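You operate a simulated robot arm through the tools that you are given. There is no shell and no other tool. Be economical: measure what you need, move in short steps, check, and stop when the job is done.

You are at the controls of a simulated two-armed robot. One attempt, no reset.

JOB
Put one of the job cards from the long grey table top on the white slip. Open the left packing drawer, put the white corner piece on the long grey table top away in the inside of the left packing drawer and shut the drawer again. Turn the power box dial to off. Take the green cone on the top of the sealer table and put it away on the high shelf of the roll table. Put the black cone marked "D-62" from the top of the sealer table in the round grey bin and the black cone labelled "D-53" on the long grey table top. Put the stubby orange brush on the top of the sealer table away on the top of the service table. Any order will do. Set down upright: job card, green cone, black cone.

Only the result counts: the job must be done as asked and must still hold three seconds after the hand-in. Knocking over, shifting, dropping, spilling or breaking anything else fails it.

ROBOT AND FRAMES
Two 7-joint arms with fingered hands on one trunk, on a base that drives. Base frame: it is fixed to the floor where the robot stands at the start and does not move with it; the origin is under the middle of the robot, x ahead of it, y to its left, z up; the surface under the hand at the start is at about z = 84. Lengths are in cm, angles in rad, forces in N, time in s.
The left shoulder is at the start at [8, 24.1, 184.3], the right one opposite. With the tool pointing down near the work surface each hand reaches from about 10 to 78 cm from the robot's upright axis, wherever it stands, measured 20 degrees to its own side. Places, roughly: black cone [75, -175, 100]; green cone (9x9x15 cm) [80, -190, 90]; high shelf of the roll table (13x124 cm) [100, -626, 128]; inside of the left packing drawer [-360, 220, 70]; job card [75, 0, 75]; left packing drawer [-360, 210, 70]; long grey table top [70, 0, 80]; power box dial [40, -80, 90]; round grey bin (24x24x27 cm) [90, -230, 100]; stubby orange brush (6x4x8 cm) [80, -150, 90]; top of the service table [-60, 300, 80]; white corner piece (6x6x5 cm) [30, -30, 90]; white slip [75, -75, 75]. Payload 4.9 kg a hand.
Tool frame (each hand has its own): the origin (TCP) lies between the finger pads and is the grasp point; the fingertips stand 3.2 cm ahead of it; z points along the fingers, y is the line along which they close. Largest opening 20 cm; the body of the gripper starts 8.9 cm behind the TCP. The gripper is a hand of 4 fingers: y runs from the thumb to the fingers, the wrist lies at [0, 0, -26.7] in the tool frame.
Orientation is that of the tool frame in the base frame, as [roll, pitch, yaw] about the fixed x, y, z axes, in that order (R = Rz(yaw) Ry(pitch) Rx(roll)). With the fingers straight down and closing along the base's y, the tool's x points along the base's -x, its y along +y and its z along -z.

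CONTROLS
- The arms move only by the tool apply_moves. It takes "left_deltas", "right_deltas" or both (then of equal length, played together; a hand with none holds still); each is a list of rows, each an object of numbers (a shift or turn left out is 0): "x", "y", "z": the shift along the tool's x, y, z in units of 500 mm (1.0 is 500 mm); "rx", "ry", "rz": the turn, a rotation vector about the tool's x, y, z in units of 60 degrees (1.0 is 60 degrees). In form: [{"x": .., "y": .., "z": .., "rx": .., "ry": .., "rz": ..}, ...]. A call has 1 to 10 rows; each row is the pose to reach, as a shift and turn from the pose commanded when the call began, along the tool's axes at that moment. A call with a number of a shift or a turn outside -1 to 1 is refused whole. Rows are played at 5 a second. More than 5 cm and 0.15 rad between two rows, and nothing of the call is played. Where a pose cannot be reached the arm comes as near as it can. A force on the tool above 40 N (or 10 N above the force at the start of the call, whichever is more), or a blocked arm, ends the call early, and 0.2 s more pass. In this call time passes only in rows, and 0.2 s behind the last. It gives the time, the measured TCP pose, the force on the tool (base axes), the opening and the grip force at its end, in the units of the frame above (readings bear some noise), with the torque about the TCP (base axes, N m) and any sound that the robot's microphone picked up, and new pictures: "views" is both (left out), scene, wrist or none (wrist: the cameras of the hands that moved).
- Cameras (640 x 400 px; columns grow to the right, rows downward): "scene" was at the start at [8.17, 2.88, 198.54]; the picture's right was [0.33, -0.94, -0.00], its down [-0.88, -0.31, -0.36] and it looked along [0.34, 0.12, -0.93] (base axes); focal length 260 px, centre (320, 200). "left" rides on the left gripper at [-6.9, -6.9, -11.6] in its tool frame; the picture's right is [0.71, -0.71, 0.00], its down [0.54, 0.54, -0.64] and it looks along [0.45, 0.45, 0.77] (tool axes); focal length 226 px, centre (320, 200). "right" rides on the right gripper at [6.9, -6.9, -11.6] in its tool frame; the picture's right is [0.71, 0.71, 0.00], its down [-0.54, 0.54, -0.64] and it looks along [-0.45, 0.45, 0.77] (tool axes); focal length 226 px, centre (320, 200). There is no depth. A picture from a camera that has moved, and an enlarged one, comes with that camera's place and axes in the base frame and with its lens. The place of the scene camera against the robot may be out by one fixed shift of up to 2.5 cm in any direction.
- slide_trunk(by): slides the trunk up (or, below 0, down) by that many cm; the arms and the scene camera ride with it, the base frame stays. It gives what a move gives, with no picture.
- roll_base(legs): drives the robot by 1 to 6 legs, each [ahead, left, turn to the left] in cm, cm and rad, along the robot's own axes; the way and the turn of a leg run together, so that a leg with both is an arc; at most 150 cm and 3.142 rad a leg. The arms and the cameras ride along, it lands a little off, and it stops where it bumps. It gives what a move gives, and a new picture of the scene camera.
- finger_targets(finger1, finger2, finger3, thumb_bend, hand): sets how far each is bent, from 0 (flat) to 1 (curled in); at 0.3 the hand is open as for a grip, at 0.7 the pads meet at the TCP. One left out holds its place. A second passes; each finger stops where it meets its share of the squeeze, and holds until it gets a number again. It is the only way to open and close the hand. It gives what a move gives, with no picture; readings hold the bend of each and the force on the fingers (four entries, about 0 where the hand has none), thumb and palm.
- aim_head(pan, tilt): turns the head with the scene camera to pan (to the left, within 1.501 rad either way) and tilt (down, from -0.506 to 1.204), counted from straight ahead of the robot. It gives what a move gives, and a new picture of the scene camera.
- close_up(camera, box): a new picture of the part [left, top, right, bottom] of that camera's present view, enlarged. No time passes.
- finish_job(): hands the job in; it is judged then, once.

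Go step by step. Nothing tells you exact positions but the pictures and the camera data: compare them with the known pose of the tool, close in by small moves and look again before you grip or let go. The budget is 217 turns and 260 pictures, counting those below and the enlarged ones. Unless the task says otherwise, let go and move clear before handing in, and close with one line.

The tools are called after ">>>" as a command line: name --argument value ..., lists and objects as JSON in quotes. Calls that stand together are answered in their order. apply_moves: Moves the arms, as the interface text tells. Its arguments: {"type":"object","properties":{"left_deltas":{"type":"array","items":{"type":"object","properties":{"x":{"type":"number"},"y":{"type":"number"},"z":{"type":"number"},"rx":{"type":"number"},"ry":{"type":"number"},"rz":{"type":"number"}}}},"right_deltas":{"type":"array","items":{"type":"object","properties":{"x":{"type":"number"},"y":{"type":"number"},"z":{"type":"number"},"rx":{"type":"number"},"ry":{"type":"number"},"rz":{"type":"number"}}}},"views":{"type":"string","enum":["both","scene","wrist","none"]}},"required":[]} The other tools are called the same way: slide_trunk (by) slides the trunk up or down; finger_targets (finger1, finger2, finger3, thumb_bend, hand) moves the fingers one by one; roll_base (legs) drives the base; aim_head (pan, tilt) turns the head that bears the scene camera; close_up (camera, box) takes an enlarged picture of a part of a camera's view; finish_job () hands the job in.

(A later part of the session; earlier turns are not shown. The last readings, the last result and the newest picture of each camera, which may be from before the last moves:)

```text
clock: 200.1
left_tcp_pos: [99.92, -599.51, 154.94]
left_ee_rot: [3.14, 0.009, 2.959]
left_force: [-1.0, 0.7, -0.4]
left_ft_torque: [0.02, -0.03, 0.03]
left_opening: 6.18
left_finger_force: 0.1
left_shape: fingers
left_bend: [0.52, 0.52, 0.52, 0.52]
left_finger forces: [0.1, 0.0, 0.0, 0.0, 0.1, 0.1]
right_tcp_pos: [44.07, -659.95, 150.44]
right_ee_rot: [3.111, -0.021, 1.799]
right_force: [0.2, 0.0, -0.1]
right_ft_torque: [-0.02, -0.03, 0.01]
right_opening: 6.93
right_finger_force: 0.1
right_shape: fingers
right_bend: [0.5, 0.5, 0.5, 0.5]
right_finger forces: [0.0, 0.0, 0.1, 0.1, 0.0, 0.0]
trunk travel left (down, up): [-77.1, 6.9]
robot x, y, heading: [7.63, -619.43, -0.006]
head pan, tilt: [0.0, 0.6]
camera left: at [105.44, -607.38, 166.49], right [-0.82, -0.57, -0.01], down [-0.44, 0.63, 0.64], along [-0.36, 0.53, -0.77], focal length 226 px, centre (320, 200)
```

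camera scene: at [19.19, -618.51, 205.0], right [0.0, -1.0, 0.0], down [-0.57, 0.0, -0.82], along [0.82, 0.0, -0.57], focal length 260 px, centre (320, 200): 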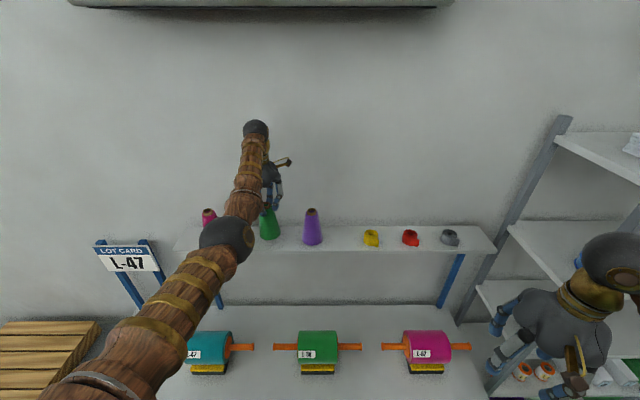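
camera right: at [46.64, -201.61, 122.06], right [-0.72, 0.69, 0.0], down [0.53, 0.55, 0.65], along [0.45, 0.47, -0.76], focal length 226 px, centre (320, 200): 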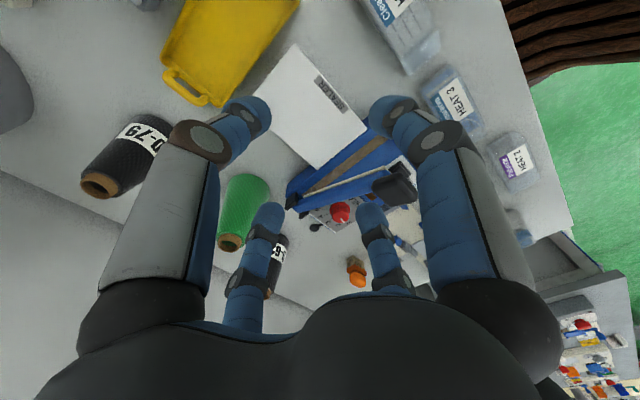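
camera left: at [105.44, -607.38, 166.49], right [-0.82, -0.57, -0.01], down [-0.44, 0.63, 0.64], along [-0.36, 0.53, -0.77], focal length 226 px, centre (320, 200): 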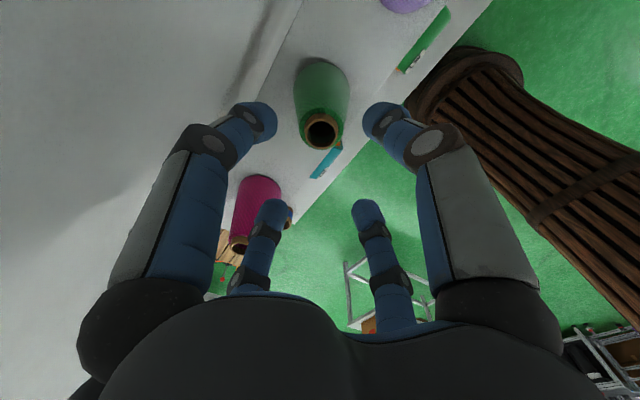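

The green cone stands on the high shelf. Now back to the sealer table for the brush at ≈[78.2,-155].

>>> roll_base --legs '[[-33, 0, 0.006], [0, 120, 0], [11, 0, 0], [0, 140, 0], [0, 140, 0], [0, 44, 0]]'

>>> aim_head --pan 0.0 --tilt 0.95

```text
clock: 224.2
left_tcp_pos: [68.55, -153.24, 154.96]
left_ee_rot: [3.136, 0.008, 2.987]
left_force: [0.2, 0.1, -0.5]
left_ft_torque: [0.07, -0.01, 0.01]
left_opening: 6.15
left_finger_force: 0.1
left_shape: fingers
left_bend: [0.52, 0.52, 0.52, 0.52]
left_finger forces: [0.0, 0.0, 0.0, 0.0, 0.1, 0.0]
right_tcp_pos: [14.36, -215.1, 150.38]
right_ee_rot: [3.109, -0.022, 1.824]
right_force: [-0.5, -0.6, 0.4]
right_ft_torque: [0.05, -0.03, -0.02]
right_opening: 6.93
right_finger_force: 0.2
right_shape: fingers
right_bend: [0.5, 0.5, 0.5, 0.5]
right_finger forces: [0.1, 0.0, 0.1, 0.0, 0.0, 0.1]
trunk travel left (down, up): [-77.1, 6.9]
robot x, y, heading: [-23.4, -174.98, 0.022]
head pan, tilt: [0.0, 0.6]
camera scene: at [-11.6, -174.5, 204.99], right [0.02, -1.0, 0.0], down [-0.57, -0.01, -0.82], along [0.82, 0.02, -0.57], focal length 260 px, centre (320, 200)
```

scene: 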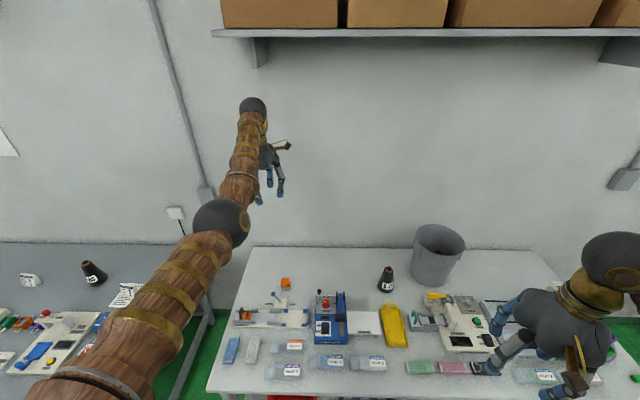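

```text
clock: 225.0
left_tcp_pos: [68.7, -152.95, 154.91]
left_ee_rot: [3.139, 0.009, 2.987]
left_force: [-0.5, 0.4, 0.2]
left_ft_torque: [0.02, 0.0, 0.01]
left_opening: 6.18
left_finger_force: 0.1
left_shape: fingers
left_bend: [0.52, 0.52, 0.52, 0.52]
left_finger forces: [0.0, 0.0, 0.1, 0.0, 0.1, 0.0]
right_tcp_pos: [14.3, -214.85, 150.47]
right_ee_rot: [3.111, -0.021, 1.825]
right_force: [-0.3, -0.9, 0.2]
right_ft_torque: [0.02, -0.03, 0.04]
right_opening: 6.93
right_finger_force: 0.0
right_shape: fingers
right_bend: [0.5, 0.5, 0.5, 0.5]
right_finger forces: [0.1, 0.0, 0.0, 0.0, 0.1, 0.0]
trunk travel left (down, up): [-77.1, 6.9]
robot x, y, heading: [-23.1, -175.3, 0.023]
head pan, tilt: [0.0, 0.949]
camera scene: at [-13.19, -174.14, 202.16], right [0.02, -1.0, 0.0], down [-0.81, -0.02, -0.58], along [0.58, 0.01, -0.81], focal length 260 px, centre (320, 200)
```

scene: 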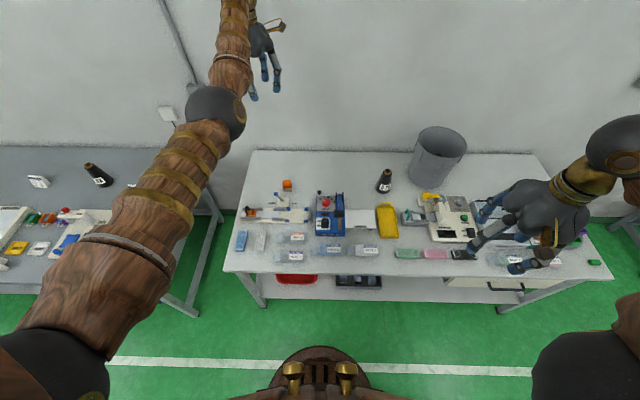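

Small base correction, then lower the trunk and view the brush.

>>> roll_base --legs '[[9, 0, -0.023]]'

>>> slide_trunk --by -32

>>> apply_moves --left_deltas '[{"z": 0.04}, {"z": 0.08}, {"z": 0.12}]' --views "wrist"

```text
clock: 226.1
left_tcp_pos: [76.14, -154.3, 155.79]
left_ee_rot: [3.139, 0.02, 2.968]
left_force: [-2.1, 0.2, 1.4]
left_ft_torque: [-0.05, -0.16, 0.0]
left_opening: 6.15
left_finger_force: 0.1
left_shape: fingers
left_bend: [0.52, 0.52, 0.52, 0.52]
left_finger forces: [0.0, 0.1, 0.0, 0.1, 0.0, 0.0]
right_tcp_pos: [20.82, -215.32, 150.98]
right_ee_rot: [3.1, -0.015, 1.805]
right_force: [-1.3, 0.3, 0.8]
right_ft_torque: [-0.02, -0.15, 0.0]
right_opening: 6.91
right_finger_force: 0.0
right_shape: fingers
right_bend: [0.5, 0.5, 0.5, 0.5]
right_finger forces: [0.1, 0.1, 0.0, 0.1, 0.0, 0.0]
trunk travel left (down, up): [-77.1, 6.9]
robot x, y, heading: [-14.72, -175.49, 0.007]
head pan, tilt: [0.0, 0.949]
camera scene: at [-6.46, -173.88, 202.28], right [0.01, -1.0, 0.0], down [-0.81, -0.01, -0.59], along [0.59, 0.0, -0.81], focal length 260 px, centre (320, 200)
```

scene: 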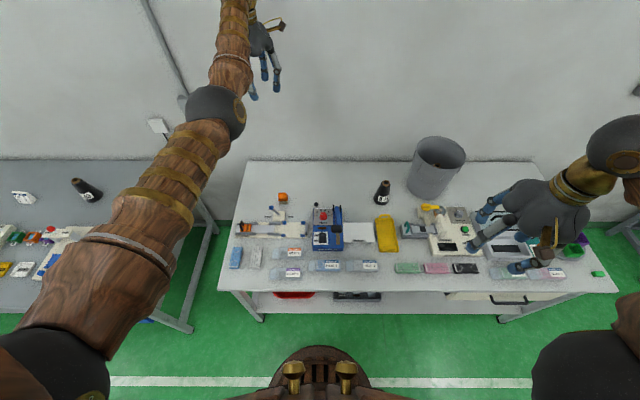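

```text
clock: 229.3
left_tcp_pos: [77.66, -154.67, 123.04]
left_ee_rot: [3.14, 0.009, 2.968]
left_force: [-0.2, -0.6, -0.1]
left_ft_torque: [0.02, -0.01, 0.02]
left_opening: 6.16
left_finger_force: 0.1
left_shape: fingers
left_bend: [0.52, 0.52, 0.52, 0.52]
left_finger forces: [0.0, 0.1, 0.0, 0.0, 0.1, 0.0]
right_tcp_pos: [22.17, -215.42, 118.52]
right_ee_rot: [3.11, -0.019, 1.804]
right_force: [0.0, 0.5, -0.1]
right_ft_torque: [0.0, 0.02, -0.01]
right_opening: 6.93
right_finger_force: 0.1
right_shape: fingers
right_bend: [0.5, 0.5, 0.5, 0.5]
right_finger forces: [0.1, 0.0, 0.1, 0.0, 0.0, 0.1]
trunk travel left (down, up): [-45.1, 38.9]
robot x, y, heading: [-14.85, -175.51, 0.011]
head pan, tilt: [0.0, 0.949]
```

```text
clock: 230.1
left_tcp_pos: [77.75, -154.72, 116.76]
left_ee_rot: [3.14, 0.009, 2.966]
left_force: [0.5, -0.2, -1.1]
left_ft_torque: [0.05, -0.02, -0.01]
left_opening: 6.16
left_finger_force: 0.1
left_shape: fingers
left_bend: [0.52, 0.52, 0.52, 0.52]
left_finger forces: [0.0, 0.0, 0.1, 0.0, 0.0, 0.0]
right_tcp_pos: [22.34, -215.45, 118.58]
right_ee_rot: [3.112, -0.02, 1.804]
right_force: [0.2, 0.0, -0.5]
right_ft_torque: [0.0, 0.01, -0.03]
right_opening: 6.92
right_finger_force: 0.1
right_shape: fingers
right_bend: [0.5, 0.5, 0.5, 0.5]
right_finger forces: [0.0, 0.0, 0.0, 0.1, 0.0, 0.0]
trunk travel left (down, up): [-45.1, 38.9]
robot x, y, heading: [-14.93, -175.31, 0.011]
head pan, tilt: [0.0, 0.949]
camera left: at [83.28, -162.43, 128.5], right [-0.82, -0.57, -0.01], down [-0.45, 0.63, 0.64], along [-0.36, 0.53, -0.77], focal length 226 px, centre (320, 200)
```

left: 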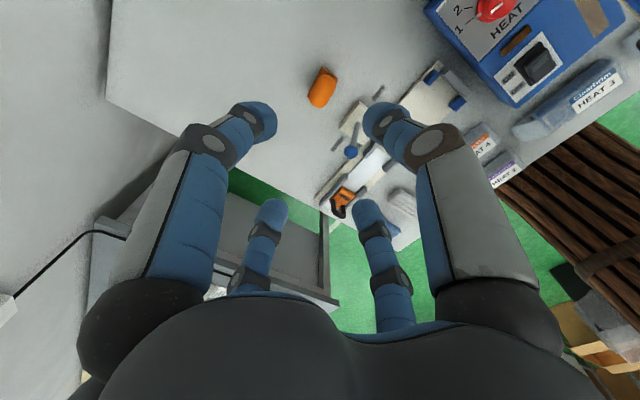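

Brush at ≈[78.4,-155.2], long axis along y. Open slightly, align and descend.

>>> finger_targets --hand "left" --finger1 0.5 --finger2 0.47 --finger3 0.5 --thumb_bend 0.47

>>> apply_moves --left_deltas '[{"x": -0.013, "y": -0.008, "z": 0.08}, {"x": -0.013, "y": -0.008, "z": 0.16}, {"x": -0.013, "y": -0.008, "z": 0.24}, {"x": -0.013, "y": -0.008, "z": 0.32}, {"x": -0.013, "y": -0.008, "z": 0.38}]' --views "wrist"

```text
clock: 231.1
left_tcp_pos: [77.69, -154.67, 116.97]
left_ee_rot: [3.139, 0.01, 2.967]
left_force: [-0.5, -0.7, -0.1]
left_ft_torque: [-0.02, 0.01, 0.03]
left_opening: 7.43
left_finger_force: 0.0
left_shape: fingers
left_bend: [0.5, 0.47, 0.5, 0.47]
left_finger forces: [0.1, 0.0, 0.1, 0.0, 0.1, 0.0]
right_tcp_pos: [22.23, -215.36, 118.66]
right_ee_rot: [3.111, -0.021, 1.804]
right_force: [0.2, 0.0, -0.6]
right_ft_torque: [-0.02, 0.02, 0.02]
right_opening: 6.96
right_finger_force: 0.0
right_shape: fingers
right_bend: [0.5, 0.5, 0.5, 0.5]
right_finger forces: [0.0, 0.0, 0.0, 0.0, 0.0, 0.1]
trunk travel left (down, up): [-45.1, 38.9]
robot x, y, heading: [-14.26, -175.33, 0.005]
head pan, tilt: [0.0, 0.949]
```

```text
clock: 232.3
left_tcp_pos: [77.77, -154.93, 98.08]
left_ee_rot: [3.139, 0.011, 2.967]
left_force: [0.5, 0.3, 0.7]
left_ft_torque: [0.03, 0.03, 0.01]
left_opening: 7.45
left_finger_force: 0.0
left_shape: fingers
left_bend: [0.5, 0.47, 0.5, 0.47]
left_finger forces: [0.0, 0.0, 0.0, 0.0, 0.0, 0.0]
left hand out of reach, approached as far as the arm can: row 5
right_tcp_pos: [22.23, -215.51, 118.38]
right_ee_rot: [3.111, -0.018, 1.807]
right_force: [-0.1, -0.1, 0.5]
right_ft_torque: [0.0, -0.02, 0.03]
right_opening: 6.9
right_finger_force: 0.0
right_shape: fingers
right_bend: [0.5, 0.5, 0.5, 0.5]
right_finger forces: [0.0, 0.0, 0.0, 0.1, 0.1, 0.0]
trunk travel left (down, up): [-45.1, 38.9]
robot x, y, heading: [-14.62, -175.35, 0.002]
head pan, tilt: [0.0, 0.949]
camera left: at [83.24, -162.75, 109.79], right [-0.82, -0.57, -0.01], down [-0.45, 0.63, 0.64], along [-0.36, 0.53, -0.77], focal length 226 px, centre (320, 200)
```

left: 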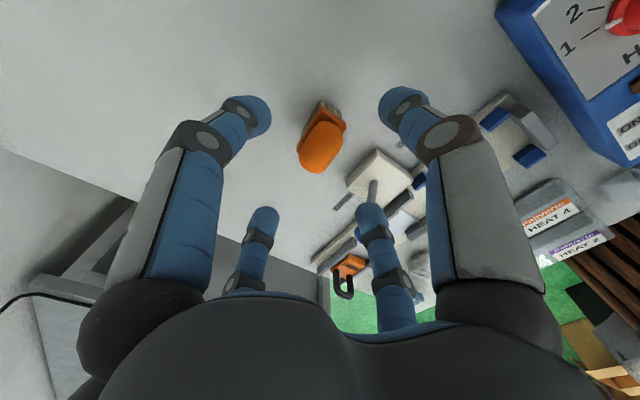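

Aligned; the arm is fully extended so I lower the trunk 7 cm, then close.

>>> slide_trunk --by -7.2

>>> finger_targets --hand "left" --finger1 0.6 --finger2 0.55 --finger3 0.6 --thumb_bend 0.55

>>> close_up --camera "left" --box '[160, 0, 480, 250]'

```text
clock: 233.4
left_tcp_pos: [77.65, -154.89, 91.01]
left_ee_rot: [3.14, 0.008, 2.967]
left_force: [0.6, -0.9, -0.2]
left_ft_torque: [-0.03, 0.01, 0.02]
left_opening: 7.44
left_finger_force: 0.0
left_shape: fingers
left_bend: [0.5, 0.47, 0.5, 0.47]
left_finger forces: [0.1, 0.0, 0.0, 0.0, 0.0, 0.0]
right_tcp_pos: [22.29, -215.4, 111.31]
right_ee_rot: [3.11, -0.021, 1.803]
right_force: [-0.3, 0.3, 1.1]
right_ft_torque: [-0.01, 0.04, -0.03]
right_opening: 6.91
right_finger_force: 0.1
right_shape: fingers
right_bend: [0.5, 0.5, 0.5, 0.5]
right_finger forces: [0.0, 0.0, 0.0, 0.0, 0.1, 0.0]
trunk travel left (down, up): [-37.9, 46.1]
robot x, y, heading: [-14.82, -175.14, 0.008]
head pan, tilt: [0.0, 0.949]
```

```text
clock: 234.4
left_tcp_pos: [77.6, -154.89, 90.99]
left_ee_rot: [3.14, 0.009, 2.966]
left_force: [0.1, 1.0, -0.5]
left_ft_torque: [-0.01, -0.01, 0.02]
left_opening: 4.35
left_finger_force: 0.2
left_shape: fingers
left_bend: [0.6, 0.55, 0.6, 0.55]
left_finger forces: [0.1, 0.0, 0.0, 0.0, 0.0, 0.1]
right_tcp_pos: [22.34, -215.37, 111.31]
right_ee_rot: [3.11, -0.021, 1.804]
right_force: [0.1, 0.3, 1.3]
right_ft_torque: [0.0, 0.01, 0.01]
right_opening: 6.9
right_finger_force: 0.0
right_shape: fingers
right_bend: [0.5, 0.5, 0.5, 0.5]
right_finger forces: [0.1, 0.0, 0.0, 0.0, 0.1, 0.0]
trunk travel left (down, up): [-37.9, 46.1]
robot x, y, heading: [-14.39, -175.46, 0.004]
head pan, tilt: [0.0, 0.949]
```

```text
1.60 times, centred on (320, 125) of left
camera zoom: at [83.2, -162.8, 102.52], right [-0.82, -0.57, -0.01], down [-0.45, 0.63, 0.64], along [-0.36, 0.53, -0.77], focal length 362 px, centre (320, 320)
```

zoom: 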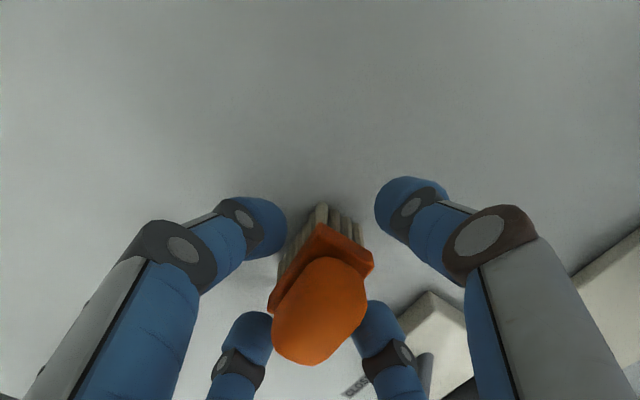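

The brush is surrounded; close firmly and lift with the trunk.

>>> finger_targets --hand "left" --finger1 0.7 --finger2 0.64 --finger3 0.7 --thumb_bend 0.64

>>> slide_trunk --by 10

>>> close_up --camera "left" --box '[160, 0, 480, 250]'

```text
clock: 235.4
left_tcp_pos: [77.7, -155.02, 90.95]
left_ee_rot: [3.14, 0.007, 2.967]
left_force: [0.4, -0.8, -0.4]
left_ft_torque: [0.03, 0.0, -0.03]
left_opening: 2.4
left_finger_force: 12.5
left_shape: fingers
left_bend: [0.65, 0.6, 0.65, 0.62]
left_finger forces: [6.9, 5.3, 7.1, 0.0, 5.5, 0.0]
right_tcp_pos: [22.23, -215.41, 111.28]
right_ee_rot: [3.111, -0.023, 1.805]
right_force: [-1.0, 0.3, -0.2]
right_ft_torque: [0.0, 0.02, -0.04]
right_opening: 6.95
right_finger_force: 0.1
right_shape: fingers
right_bend: [0.5, 0.5, 0.5, 0.5]
right_finger forces: [0.0, 0.1, 0.0, 0.1, 0.0, 0.0]
trunk travel left (down, up): [-37.9, 46.1]
robot x, y, heading: [-14.6, -175.35, -0.0]
head pan, tilt: [0.0, 0.949]
```

```text
clock: 236.7
left_tcp_pos: [77.68, -154.86, 100.8]
left_ee_rot: [-3.142, 0.01, 2.965]
left_force: [0.9, 0.7, -0.6]
left_ft_torque: [0.0, 0.03, 0.0]
left_opening: 2.39
left_finger_force: 12.0
left_shape: fingers
left_bend: [0.65, 0.6, 0.65, 0.62]
left_finger forces: [6.8, 5.3, 7.2, 0.1, 5.3, 0.0]
right_tcp_pos: [22.25, -215.37, 121.35]
right_ee_rot: [3.11, -0.021, 1.803]
right_force: [0.4, -0.1, -0.4]
right_ft_torque: [0.0, 0.01, 0.0]
right_opening: 6.94
right_finger_force: 0.1
right_shape: fingers
right_bend: [0.5, 0.5, 0.5, 0.5]
right_finger forces: [0.0, 0.0, 0.0, 0.1, 0.0, 0.0]
trunk travel left (down, up): [-47.9, 36.1]
robot x, y, heading: [-14.68, -175.14, 0.002]
head pan, tilt: [0.0, 0.949]
```

```text
1.60 times, centred on (320, 125) of left
camera zoom: at [83.21, -162.81, 112.49], right [-0.82, -0.57, -0.01], down [-0.45, 0.63, 0.64], along [-0.36, 0.53, -0.77], focal length 362 px, centre (320, 320)
```

zoom: 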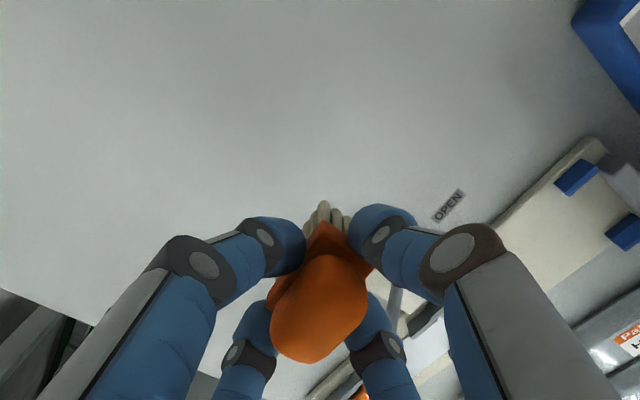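

Brush held. Raise the trunk and drive back along the grey table for the corner piece with the right hand.

>>> slide_trunk --by 30

>>> roll_base --legs '[[-14, 0, 0], [0, 150, 0], [0, 30, 0], [10, 0, 0]]'

>>> aim_head --pan -0.4 --tilt 1.1

```text
clock: 239.7
left_tcp_pos: [77.69, -154.81, 130.93]
left_ee_rot: [3.14, 0.007, 2.968]
left_force: [-0.5, 0.5, -0.8]
left_ft_torque: [0.04, -0.01, 0.0]
left_opening: 2.41
left_finger_force: 12.2
left_shape: fingers
left_bend: [0.65, 0.6, 0.65, 0.62]
left_finger forces: [6.9, 5.3, 7.1, 0.1, 5.3, 0.0]
right_tcp_pos: [22.3, -215.39, 151.34]
right_ee_rot: [3.109, -0.02, 1.804]
right_force: [0.3, 0.0, -0.8]
right_ft_torque: [-0.01, -0.01, 0.01]
right_opening: 6.92
right_finger_force: 0.0
right_shape: fingers
right_bend: [0.5, 0.5, 0.5, 0.5]
right_finger forces: [0.0, 0.0, 0.0, 0.1, 0.0, 0.1]
trunk travel left (down, up): [-77.9, 6.1]
robot x, y, heading: [-15.0, -175.06, 0.006]
head pan, tilt: [0.0, 0.949]
```

```text
clock: 250.4
left_tcp_pos: [73.67, 22.33, 132.04]
left_ee_rot: [3.137, 0.019, 2.945]
left_force: [-1.6, -0.1, 0.9]
left_ft_torque: [0.02, -0.14, -0.02]
left_opening: 2.39
left_finger_force: 13.0
left_shape: fingers
left_bend: [0.65, 0.6, 0.65, 0.62]
left_finger forces: [7.1, 5.5, 7.1, 0.0, 5.4, 0.0]
right_tcp_pos: [16.67, -36.96, 151.69]
right_ee_rot: [3.1, -0.019, 1.783]
right_force: [-1.6, -1.5, 0.7]
right_ft_torque: [0.05, -0.17, -0.01]
right_opening: 6.92
right_finger_force: 0.1
right_shape: fingers
right_bend: [0.5, 0.5, 0.5, 0.5]
right_finger forces: [0.0, 0.0, 0.0, 0.1, 0.0, 0.0]
trunk travel left (down, up): [-77.9, 6.1]
robot x, y, heading: [-17.75, 4.09, -0.02]
head pan, tilt: [0.0, 0.949]
camera scene: at [-9.65, 4.78, 203.07], right [-0.02, -1.0, 0.0], down [-0.81, 0.02, -0.59], along [0.59, -0.01, -0.81], focal length 260 px, centre (320, 200)
```

scene: 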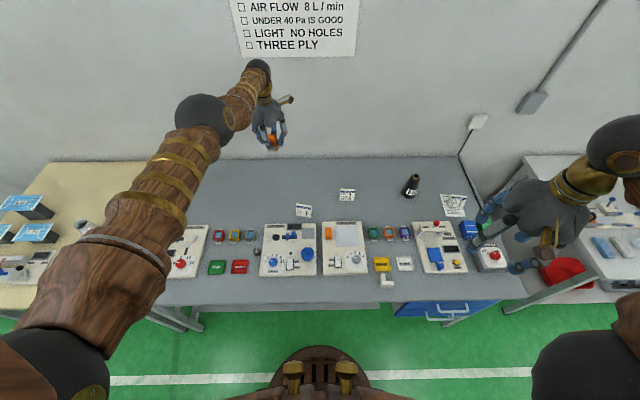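

```text
clock: 251.3
left_tcp_pos: [74.58, 22.34, 131.19]
left_ee_rot: [3.14, 0.011, 2.944]
left_force: [-0.2, -0.1, -0.5]
left_ft_torque: [0.01, -0.04, -0.02]
left_opening: 2.42
left_finger_force: 12.7
left_shape: fingers
left_bend: [0.65, 0.6, 0.65, 0.62]
left_finger forces: [7.0, 5.3, 7.1, 0.0, 5.3, 0.1]
right_tcp_pos: [17.77, -36.94, 151.38]
right_ee_rot: [3.109, -0.018, 1.782]
right_force: [-0.4, 0.4, 0.0]
right_ft_torque: [0.01, -0.02, -0.02]
right_opening: 6.9
right_finger_force: 0.1
right_shape: fingers
right_bend: [0.5, 0.5, 0.5, 0.5]
right_finger forces: [0.0, 0.0, 0.0, 0.0, 0.0, 0.0]
trunk travel left (down, up): [-77.9, 6.1]
robot x, y, heading: [-18.2, 4.16, -0.02]
head pan, tilt: [-0.4, 1.1]
camera scene: at [-9.61, 2.63, 201.96], right [-0.4, -0.91, 0.0], down [-0.81, 0.36, -0.46], along [0.42, -0.18, -0.89], focal length 260 px, centre (320, 200)
```

scene: 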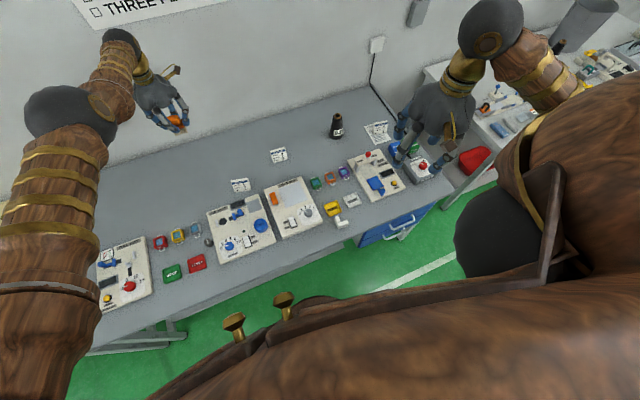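

Enlarge the corner piece.

>>> close_up --camera "scene" --box '[300, 190, 380, 240]'

>>> apply_moves --right_deltas '[{"z": 0.09}, {"z": 0.18}, {"z": 0.27}, {"z": 0.36}, {"z": 0.45}, {"z": 0.54}]' --views "wrist"

```text
8.00 times, centred on (340, 215) of scene
camera zoom: at [-9.61, 2.63, 201.96], right [-0.4, -0.91, 0.0], down [-0.81, 0.36, -0.46], along [0.42, -0.18, -0.89], focal length 2077 px, centre (160, 80)
```

zoom: 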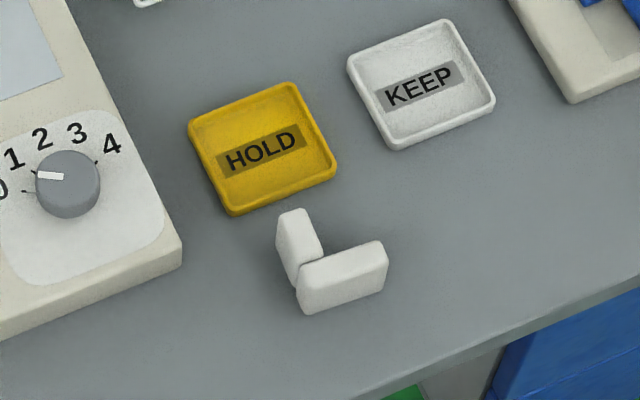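

```text
clock: 252.7
left_tcp_pos: [74.85, 22.56, 130.96]
left_ee_rot: [3.141, 0.011, 2.943]
left_force: [0.8, -0.6, -0.6]
left_ft_torque: [-0.01, 0.0, 0.02]
left_opening: 2.38
left_finger_force: 12.5
left_shape: fingers
left_bend: [0.65, 0.6, 0.65, 0.62]
left_finger forces: [7.0, 5.4, 7.2, 0.0, 5.4, 0.1]
right_tcp_pos: [18.73, -35.98, 124.33]
right_ee_rot: [3.108, -0.018, 1.783]
right_force: [-0.4, -0.9, 0.1]
right_ft_torque: [0.03, 0.02, 0.0]
right_opening: 6.91
right_finger_force: 0.0
right_shape: fingers
right_bend: [0.5, 0.5, 0.5, 0.5]
right_finger forces: [0.0, 0.0, 0.0, 0.1, 0.1, 0.0]
trunk travel left (down, up): [-77.9, 6.1]
robot x, y, heading: [-17.83, 4.56, -0.018]
head pan, tilt: [-0.4, 1.1]
camera right: at [10.38, -30.83, 135.85], right [0.54, 0.84, 0.04], down [0.62, -0.43, 0.65], along [0.56, -0.33, -0.76], focal length 226 px, centre (320, 200)
```

right: 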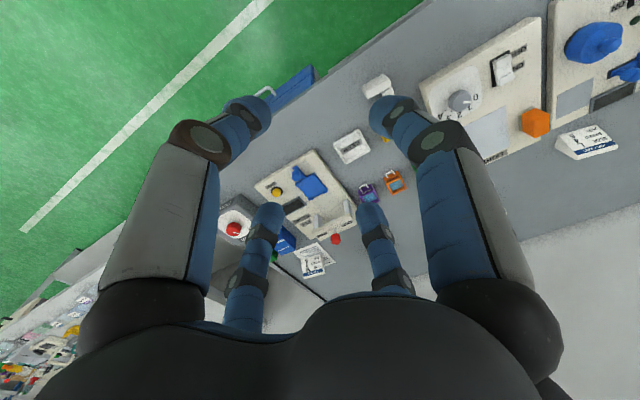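

The piece is an L: one wall along y at x≈28, the other along +x at y≈-23. I'll pinch the y-wall with thumb/finger2 (closing along x). Shape the hand and move above it.

>>> finger_targets --hand "right" --finger1 0.4 --finger2 0.52 --finger3 0.4 --thumb_bend 0.52

>>> apply_moves --right_deltas '[{"x": 0.024, "y": 0.038, "z": 0.06}, {"x": 0.049, "y": 0.076, "z": 0.12}, {"x": 0.073, "y": 0.114, "z": 0.18}, {"x": 0.097, "y": 0.152, "z": 0.24}, {"x": 0.122, "y": 0.19, "z": 0.31}, {"x": 0.146, "y": 0.228, "z": 0.38}]' --views "wrist"

>>> close_up --camera "scene" --box '[290, 170, 400, 240]'

```text
clock: 253.7
left_tcp_pos: [75.04, 22.58, 130.81]
left_ee_rot: [3.141, 0.008, 2.945]
left_force: [0.5, -0.1, -1.1]
left_ft_torque: [-0.01, 0.01, 0.01]
left_opening: 2.41
left_finger_force: 12.8
left_shape: fingers
left_bend: [0.65, 0.6, 0.65, 0.62]
left_finger forces: [6.9, 5.4, 7.1, 0.0, 5.3, 0.1]
right_tcp_pos: [19.0, -36.03, 124.27]
right_ee_rot: [3.111, -0.018, 1.781]
right_force: [-0.5, 0.2, 0.4]
right_ft_torque: [0.05, 0.0, 0.02]
right_opening: 8.59
right_finger_force: 0.0
right_shape: fingers
right_bend: [0.4, 0.52, 0.4, 0.52]
right_finger forces: [0.0, 0.0, 0.1, 0.0, 0.0, 0.0]
trunk travel left (down, up): [-77.9, 6.1]
robot x, y, heading: [-17.97, 4.5, -0.017]
head pan, tilt: [-0.4, 1.1]
```

```text
clock: 255.1
left_tcp_pos: [74.99, 22.67, 130.82]
left_ee_rot: [-3.141, 0.01, 2.944]
left_force: [0.1, 0.1, -0.9]
left_ft_torque: [0.0, 0.02, -0.01]
left_opening: 2.4
left_finger_force: 12.1
left_shape: fingers
left_bend: [0.65, 0.6, 0.65, 0.62]
left_finger forces: [7.0, 5.4, 7.1, 0.0, 5.3, 0.1]
right_tcp_pos: [29.29, -25.81, 105.85]
right_ee_rot: [3.11, -0.017, 1.783]
right_force: [-0.6, -0.5, -0.7]
right_ft_torque: [-0.05, 0.01, -0.02]
right_opening: 8.61
right_finger_force: 0.0
right_shape: fingers
right_bend: [0.4, 0.52, 0.4, 0.52]
right_finger forces: [0.0, 0.0, 0.1, 0.1, 0.0, 0.0]
trunk travel left (down, up): [-77.9, 6.1]
robot x, y, heading: [-17.9, 3.87, -0.016]
head pan, tilt: [-0.4, 1.1]
camera right: at [20.9, -20.75, 117.42], right [0.54, 0.84, 0.03], down [0.63, -0.43, 0.65], along [0.56, -0.33, -0.76], focal length 226 px, centre (320, 200)
```

right: 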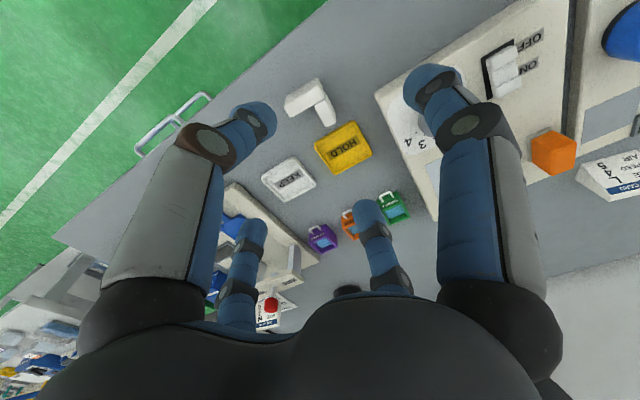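

```text
5.71 times, centred on (345, 205) of scene
camera zoom: at [-8.97, 2.98, 201.94], right [-0.4, -0.91, 0.0], down [-0.82, 0.36, -0.45], along [0.41, -0.18, -0.89], focal length 1484 px, centre (177, 171)
```

zoom: 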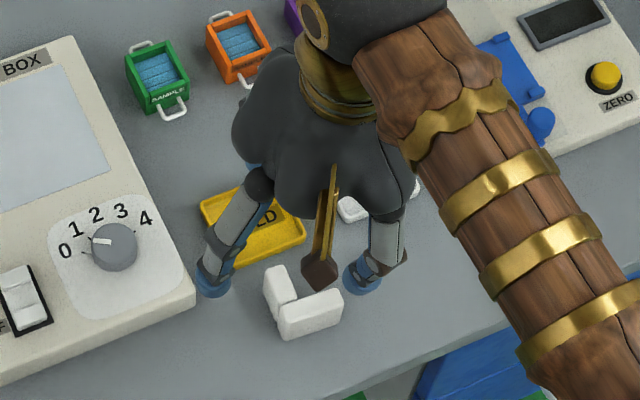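

Wall B is centred at ≈[26.9,-25.8]. I shift, turn 17° clockwise and go lower to check.

>>> apply_moves --right_deltas '[{"y": -0.025, "z": 0.06, "rz": 0.1}, {"x": 0.002, "y": -0.049, "z": 0.12, "rz": 0.2}, {"x": 0.002, "y": -0.049, "z": 0.2, "rz": 0.28}]' --views "wrist"

>>> close_up --camera "right" --box '[200, 50, 440, 230]'

```text
clock: 255.9
left_tcp_pos: [75.04, 22.65, 130.84]
left_ee_rot: [3.141, 0.009, 2.948]
left_force: [0.3, -0.7, -0.8]
left_ft_torque: [0.01, -0.01, 0.01]
left_opening: 2.39
left_finger_force: 12.6
left_shape: fingers
left_bend: [0.65, 0.6, 0.65, 0.62]
left_finger forces: [7.0, 5.4, 7.1, 0.0, 5.5, 0.0]
right_tcp_pos: [27.07, -25.93, 95.64]
right_ee_rot: [3.118, -0.029, 1.486]
right_force: [0.3, -0.3, 0.4]
right_ft_torque: [-0.01, -0.01, 0.0]
right_opening: 8.56
right_finger_force: 0.1
right_shape: fingers
right_bend: [0.4, 0.52, 0.4, 0.52]
right_finger forces: [0.1, 0.1, 0.0, 0.0, 0.0, 0.0]
trunk travel left (down, up): [-77.9, 6.1]
robot x, y, heading: [-17.65, 4.4, -0.015]
head pan, tilt: [-0.4, 1.1]
camera right: at [20.52, -18.76, 107.4], right [0.76, 0.65, 0.04], down [0.48, -0.6, 0.64], along [0.44, -0.47, -0.77], focal length 226 px, centre (320, 200)
```

right: 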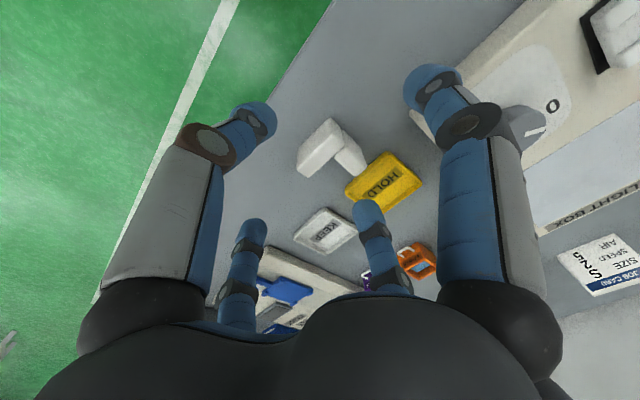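

```text
2.22 times, centred on (320, 140) of right
camera zoom: at [20.52, -18.76, 107.4], right [0.76, 0.65, 0.04], down [0.48, -0.6, 0.64], along [0.44, -0.47, -0.77], focal length 502 px, centre (320, 333)
```

zoom: 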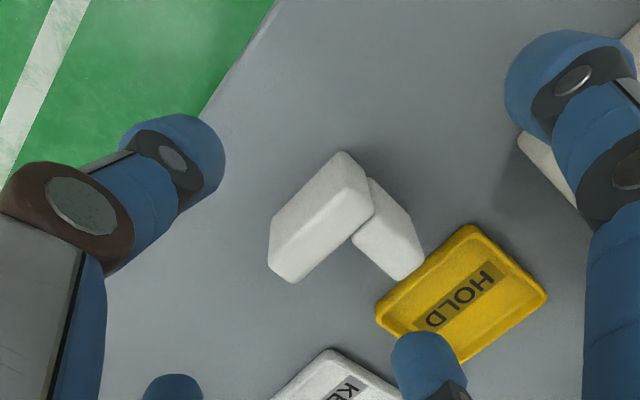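

Centred; the closing line is across wall B. I shift 0.6 cm toward its free end, descend, and pinch.

>>> apply_moves --right_deltas '[{"x": -0.012, "z": 0.04}, {"x": -0.012, "z": 0.08}, {"x": -0.012, "z": 0.11}, {"x": -0.012, "z": 0.13}]' --views "none"

>>> finger_targets --hand "right" --finger2 0.66 --thumb_bend 0.66

>>> close_up --camera "right" --box '[200, 50, 440, 230]'

```text
clock: 256.9
left_tcp_pos: [74.9, 22.36, 130.91]
left_ee_rot: [3.138, 0.008, 2.944]
left_force: [-1.0, 0.2, -0.7]
left_ft_torque: [-0.02, 0.02, 0.02]
left_opening: 2.42
left_finger_force: 12.5
left_shape: fingers
left_bend: [0.65, 0.6, 0.65, 0.62]
left_finger forces: [6.9, 5.4, 7.1, 0.1, 5.4, 0.0]
right_tcp_pos: [26.91, -26.59, 89.16]
right_ee_rot: [3.118, -0.028, 1.489]
right_force: [0.2, 0.2, -0.2]
right_ft_torque: [-0.01, -0.03, -0.02]
right_opening: 8.58
right_finger_force: 0.0
right_shape: fingers
right_bend: [0.4, 0.52, 0.4, 0.52]
right_finger forces: [0.0, 0.1, 0.0, 0.1, 0.0, 0.0]
trunk travel left (down, up): [-77.9, 6.1]
robot x, y, heading: [-18.06, 3.99, -0.021]
head pan, tilt: [-0.4, 1.1]
```

```text
clock: 257.9
left_tcp_pos: [74.98, 22.56, 130.91]
left_ee_rot: [3.14, 0.008, 2.946]
left_force: [0.2, 0.2, -0.9]
left_ft_torque: [0.01, 0.0, 0.0]
left_opening: 2.41
left_finger_force: 12.6
left_shape: fingers
left_bend: [0.65, 0.6, 0.65, 0.62]
left_finger forces: [6.9, 5.4, 7.1, 0.0, 5.4, 0.0]
right_tcp_pos: [26.98, -26.56, 89.25]
right_ee_rot: [3.117, -0.027, 1.488]
right_force: [-0.3, 0.5, 0.8]
right_ft_torque: [0.0, 0.01, 0.0]
right_opening: 7.22
right_finger_force: 0.2
right_shape: fingers
right_bend: [0.4, 0.66, 0.4, 0.66]
right_finger forces: [0.1, 0.1, 0.1, 0.1, 0.1, 0.1]
trunk travel left (down, up): [-77.9, 6.1]
robot x, y, heading: [-17.9, 3.87, -0.02]
head pan, tilt: [-0.4, 1.1]
```

```text
2.22 times, centred on (320, 140) of right
camera zoom: at [20.47, -19.32, 100.96], right [0.76, 0.65, 0.04], down [0.48, -0.6, 0.64], along [0.44, -0.47, -0.77], focal length 502 px, centre (320, 333)
```

zoom: 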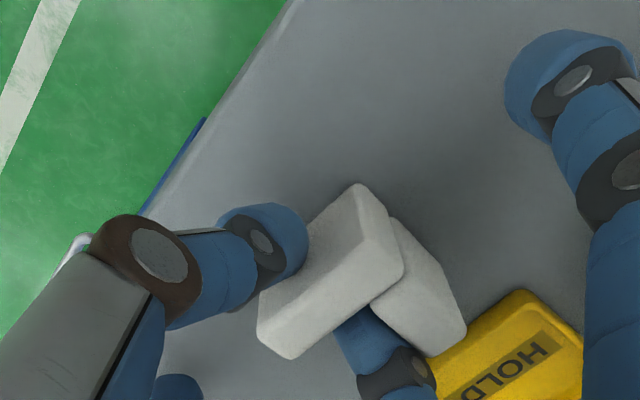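

Both are right at wall B; close firmly.

>>> finger_targets --hand "right" --finger2 0.75 --thumb_bend 0.75

>>> apply_moves --right_deltas '[{"z": -0.03}, {"z": -0.1}, {"z": -0.18}, {"z": -0.26}, {"z": -0.34}, {"z": -0.42}]' --views "wrist"

```text
clock: 258.9
left_tcp_pos: [74.94, 22.51, 130.97]
left_ee_rot: [3.141, 0.009, 2.945]
left_force: [-0.3, -1.1, -0.9]
left_ft_torque: [0.02, -0.02, 0.01]
left_opening: 2.41
left_finger_force: 12.3
left_shape: fingers
left_bend: [0.65, 0.6, 0.65, 0.62]
left_finger forces: [7.0, 5.4, 7.1, 0.0, 5.4, 0.0]
right_tcp_pos: [26.89, -26.52, 89.3]
right_ee_rot: [3.118, -0.026, 1.488]
right_force: [-0.5, 0.0, 1.0]
right_ft_torque: [-0.01, -0.04, -0.01]
right_opening: 7.16
right_finger_force: 11.4
right_shape: fingers
right_bend: [0.4, 0.66, 0.4, 0.68]
right_finger forces: [0.0, 11.2, 0.1, 0.1, 11.2, 0.0]
trunk travel left (down, up): [-77.9, 6.1]
robot x, y, heading: [-17.49, 4.59, -0.018]
head pan, tilt: [-0.4, 1.1]
```

```text
clock: 260.3
left_tcp_pos: [74.88, 22.58, 130.93]
left_ee_rot: [3.14, 0.007, 2.944]
left_force: [-0.5, 0.5, -0.5]
left_ft_torque: [-0.01, 0.0, 0.01]
left_opening: 2.41
left_finger_force: 12.9
left_shape: fingers
left_bend: [0.65, 0.6, 0.65, 0.62]
left_finger forces: [7.0, 5.3, 7.0, 0.0, 5.4, 0.0]
right_tcp_pos: [26.2, -27.31, 110.41]
right_ee_rot: [3.117, -0.028, 1.49]
right_force: [-0.7, 1.3, -0.4]
right_ft_torque: [0.0, -0.04, 0.0]
right_opening: 7.09
right_finger_force: 11.3
right_shape: fingers
right_bend: [0.4, 0.66, 0.4, 0.68]
right_finger forces: [0.0, 11.1, 0.1, 0.0, 11.1, 0.0]
trunk travel left (down, up): [-77.9, 6.1]
robot x, y, heading: [-17.63, 4.04, -0.02]
head pan, tilt: [-0.4, 1.1]
camera right: at [19.79, -19.95, 122.09], right [0.76, 0.65, 0.04], down [0.48, -0.6, 0.64], along [0.44, -0.47, -0.77], focal length 226 px, centre (320, 200)
```

right: 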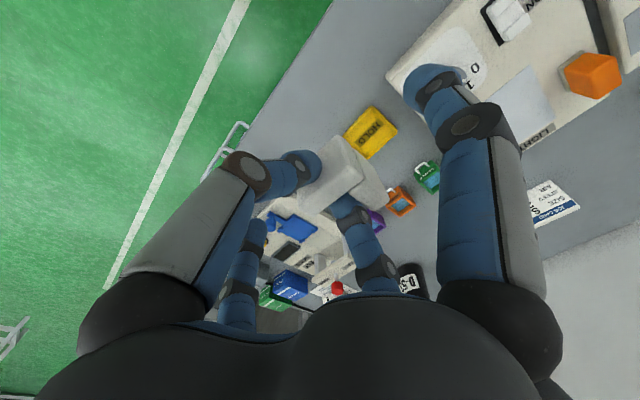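

Both items are held. Back off, turn left to face +y and look at the service table.

>>> roll_base --legs '[[-30, 0, 0], [0, 0, 1.59]]'

>>> aim_head --pan 0.0 --tilt 0.45

```text
clock: 266.2
left_tcp_pos: [-68.63, 97.05, 130.84]
left_ee_rot: [3.14, 0.01, -1.741]
left_force: [0.4, -0.8, 0.1]
left_ft_torque: [-0.01, -0.03, -0.03]
left_opening: 2.36
left_finger_force: 12.0
left_shape: fingers
left_bend: [0.65, 0.6, 0.65, 0.62]
left_finger forces: [6.9, 5.5, 6.5, 0.0, 5.3, 0.0]
right_tcp_pos: [-17.83, 49.77, 110.17]
right_ee_rot: [3.118, -0.027, 3.084]
right_force: [-0.1, 0.1, -0.9]
right_ft_torque: [-0.02, 0.0, -0.03]
right_opening: 7.08
right_finger_force: 10.5
right_shape: fingers
right_bend: [0.4, 0.66, 0.4, 0.68]
right_finger forces: [0.1, 10.7, 0.0, 0.0, 10.8, 0.0]
trunk travel left (down, up): [-77.9, 6.1]
robot x, y, heading: [-47.92, 4.9, 1.584]
head pan, tilt: [-0.4, 1.1]
camera scene: at [-45.85, 14.75, 201.93], right [0.92, -0.38, 0.0], down [-0.34, -0.82, -0.45], along [0.17, 0.42, -0.89], focal length 260 px, centre (320, 200)
```

scene: 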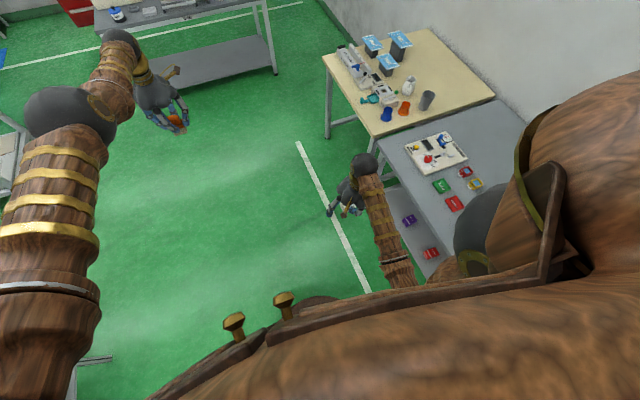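

```text
clock: 267.3
left_tcp_pos: [-68.74, 97.11, 130.86]
left_ee_rot: [3.141, 0.009, -1.741]
left_force: [0.0, 1.0, -1.1]
left_ft_torque: [-0.02, -0.02, 0.0]
left_opening: 2.4
left_finger_force: 11.9
left_shape: fingers
left_bend: [0.65, 0.6, 0.65, 0.62]
left_finger forces: [6.8, 5.4, 6.5, 0.0, 5.3, 0.0]
right_tcp_pos: [-17.93, 49.74, 110.41]
right_ee_rot: [3.117, -0.028, 3.083]
right_force: [1.0, -0.5, -0.1]
right_ft_torque: [0.01, 0.0, -0.02]
right_opening: 7.1
right_finger_force: 10.6
right_shape: fingers
right_bend: [0.4, 0.66, 0.4, 0.68]
right_finger forces: [0.1, 10.8, 0.1, 0.0, 10.8, 0.0]
trunk travel left (down, up): [-77.9, 6.1]
robot x, y, heading: [-48.31, 4.56, 1.577]
head pan, tilt: [0.0, 0.45]
camera scene: at [-48.43, 18.1, 207.14], right [1.0, 0.01, 0.0], down [0.0, -0.44, -0.9], along [-0.01, 0.9, -0.44], focal length 260 px, centre (320, 200)
```

scene: 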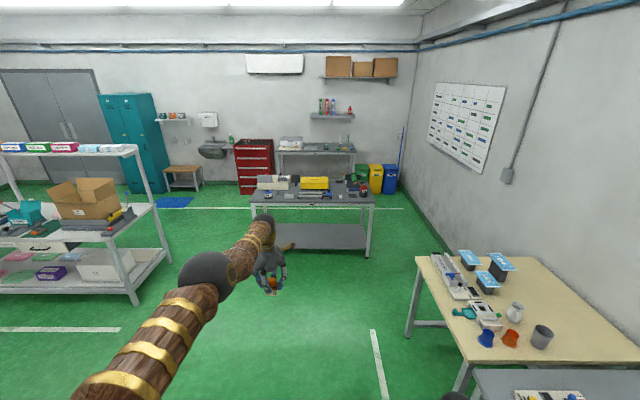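

The service table is ahead; enlarge to find a free place.

>>> close_up --camera "scene" --box '[240, 130, 400, 230]'

>>> roll_base --legs '[[130, 0, -0.006]]'

>>> aim_head --pan 0.0 --tilt 0.8

```text
4.00 times, centred on (320, 180) of scene
camera zoom: at [-48.43, 18.1, 207.14], right [1.0, 0.01, 0.0], down [0.0, -0.44, -0.9], along [-0.01, 0.9, -0.44], focal length 1038 px, centre (320, 280)
```

zoom: 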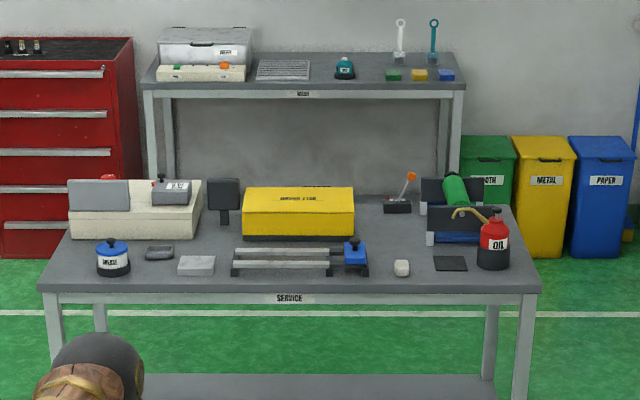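

```text
clock: 273.8
left_tcp_pos: [-69.95, 226.7, 130.93]
left_ee_rot: [3.141, 0.007, -1.743]
left_force: [0.4, 1.3, -1.1]
left_ft_torque: [-0.02, -0.01, -0.02]
left_opening: 2.38
left_finger_force: 12.3
left_shape: fingers
left_bend: [0.65, 0.6, 0.65, 0.62]
left_finger forces: [6.9, 5.4, 6.5, 0.0, 5.3, 0.0]
right_tcp_pos: [-18.85, 179.62, 110.44]
right_ee_rot: [3.117, -0.028, 3.086]
right_force: [0.7, -0.3, -0.1]
right_ft_torque: [-0.02, 0.0, -0.01]
right_opening: 7.08
right_finger_force: 10.9
right_shape: fingers
right_bend: [0.4, 0.66, 0.4, 0.68]
right_finger forces: [0.0, 10.8, 0.1, 0.0, 10.8, 0.0]
trunk travel left (down, up): [-77.9, 6.1]
robot x, y, heading: [-49.35, 134.92, 1.578]
head pan, tilt: [0.0, 0.45]
camera scene: at [-49.53, 147.89, 207.16], right [1.0, 0.01, 0.0], down [0.0, -0.43, -0.9], along [-0.01, 0.9, -0.43], focal length 260 px, centre (320, 200)
```

scene: 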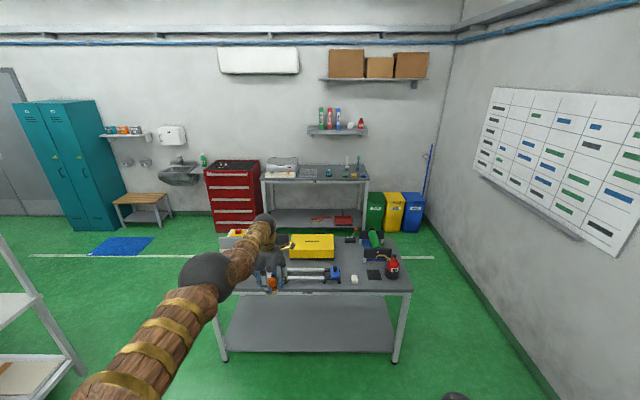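

```text
clock: 274.6
left_tcp_pos: [-69.87, 226.94, 130.93]
left_ee_rot: [3.14, 0.011, -1.742]
left_force: [-0.2, -0.3, -0.5]
left_ft_torque: [0.01, 0.02, 0.04]
left_opening: 2.38
left_finger_force: 12.4
left_shape: fingers
left_bend: [0.65, 0.6, 0.65, 0.62]
left_finger forces: [6.9, 5.4, 6.5, 0.1, 5.3, 0.0]
right_tcp_pos: [-19.0, 179.73, 110.16]
right_ee_rot: [3.117, -0.028, 3.085]
right_force: [0.3, 0.4, -1.0]
right_ft_torque: [-0.01, -0.05, -0.01]
right_opening: 7.1
right_finger_force: 10.9
right_shape: fingers
right_bend: [0.4, 0.66, 0.4, 0.68]
right_finger forces: [0.0, 10.7, 0.1, 0.1, 10.8, 0.0]
trunk travel left (down, up): [-77.9, 6.1]
robot x, y, heading: [-49.8, 134.63, 1.58]
head pan, tilt: [0.0, 0.799]
camera scene: at [-49.51, 146.93, 204.11], right [1.0, 0.01, 0.0], down [0.01, -0.72, -0.7], along [-0.01, 0.7, -0.72], focal length 260 px, centre (320, 200)
```

scene: 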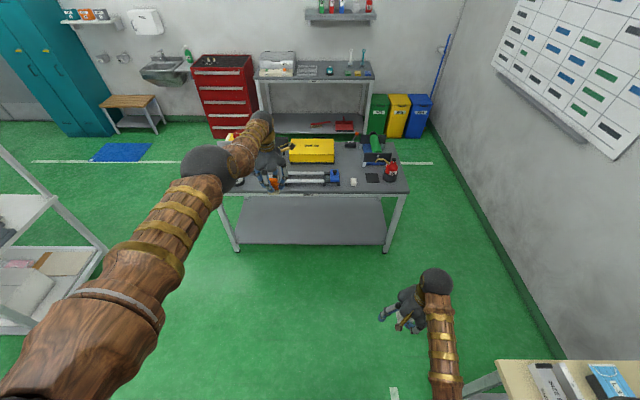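

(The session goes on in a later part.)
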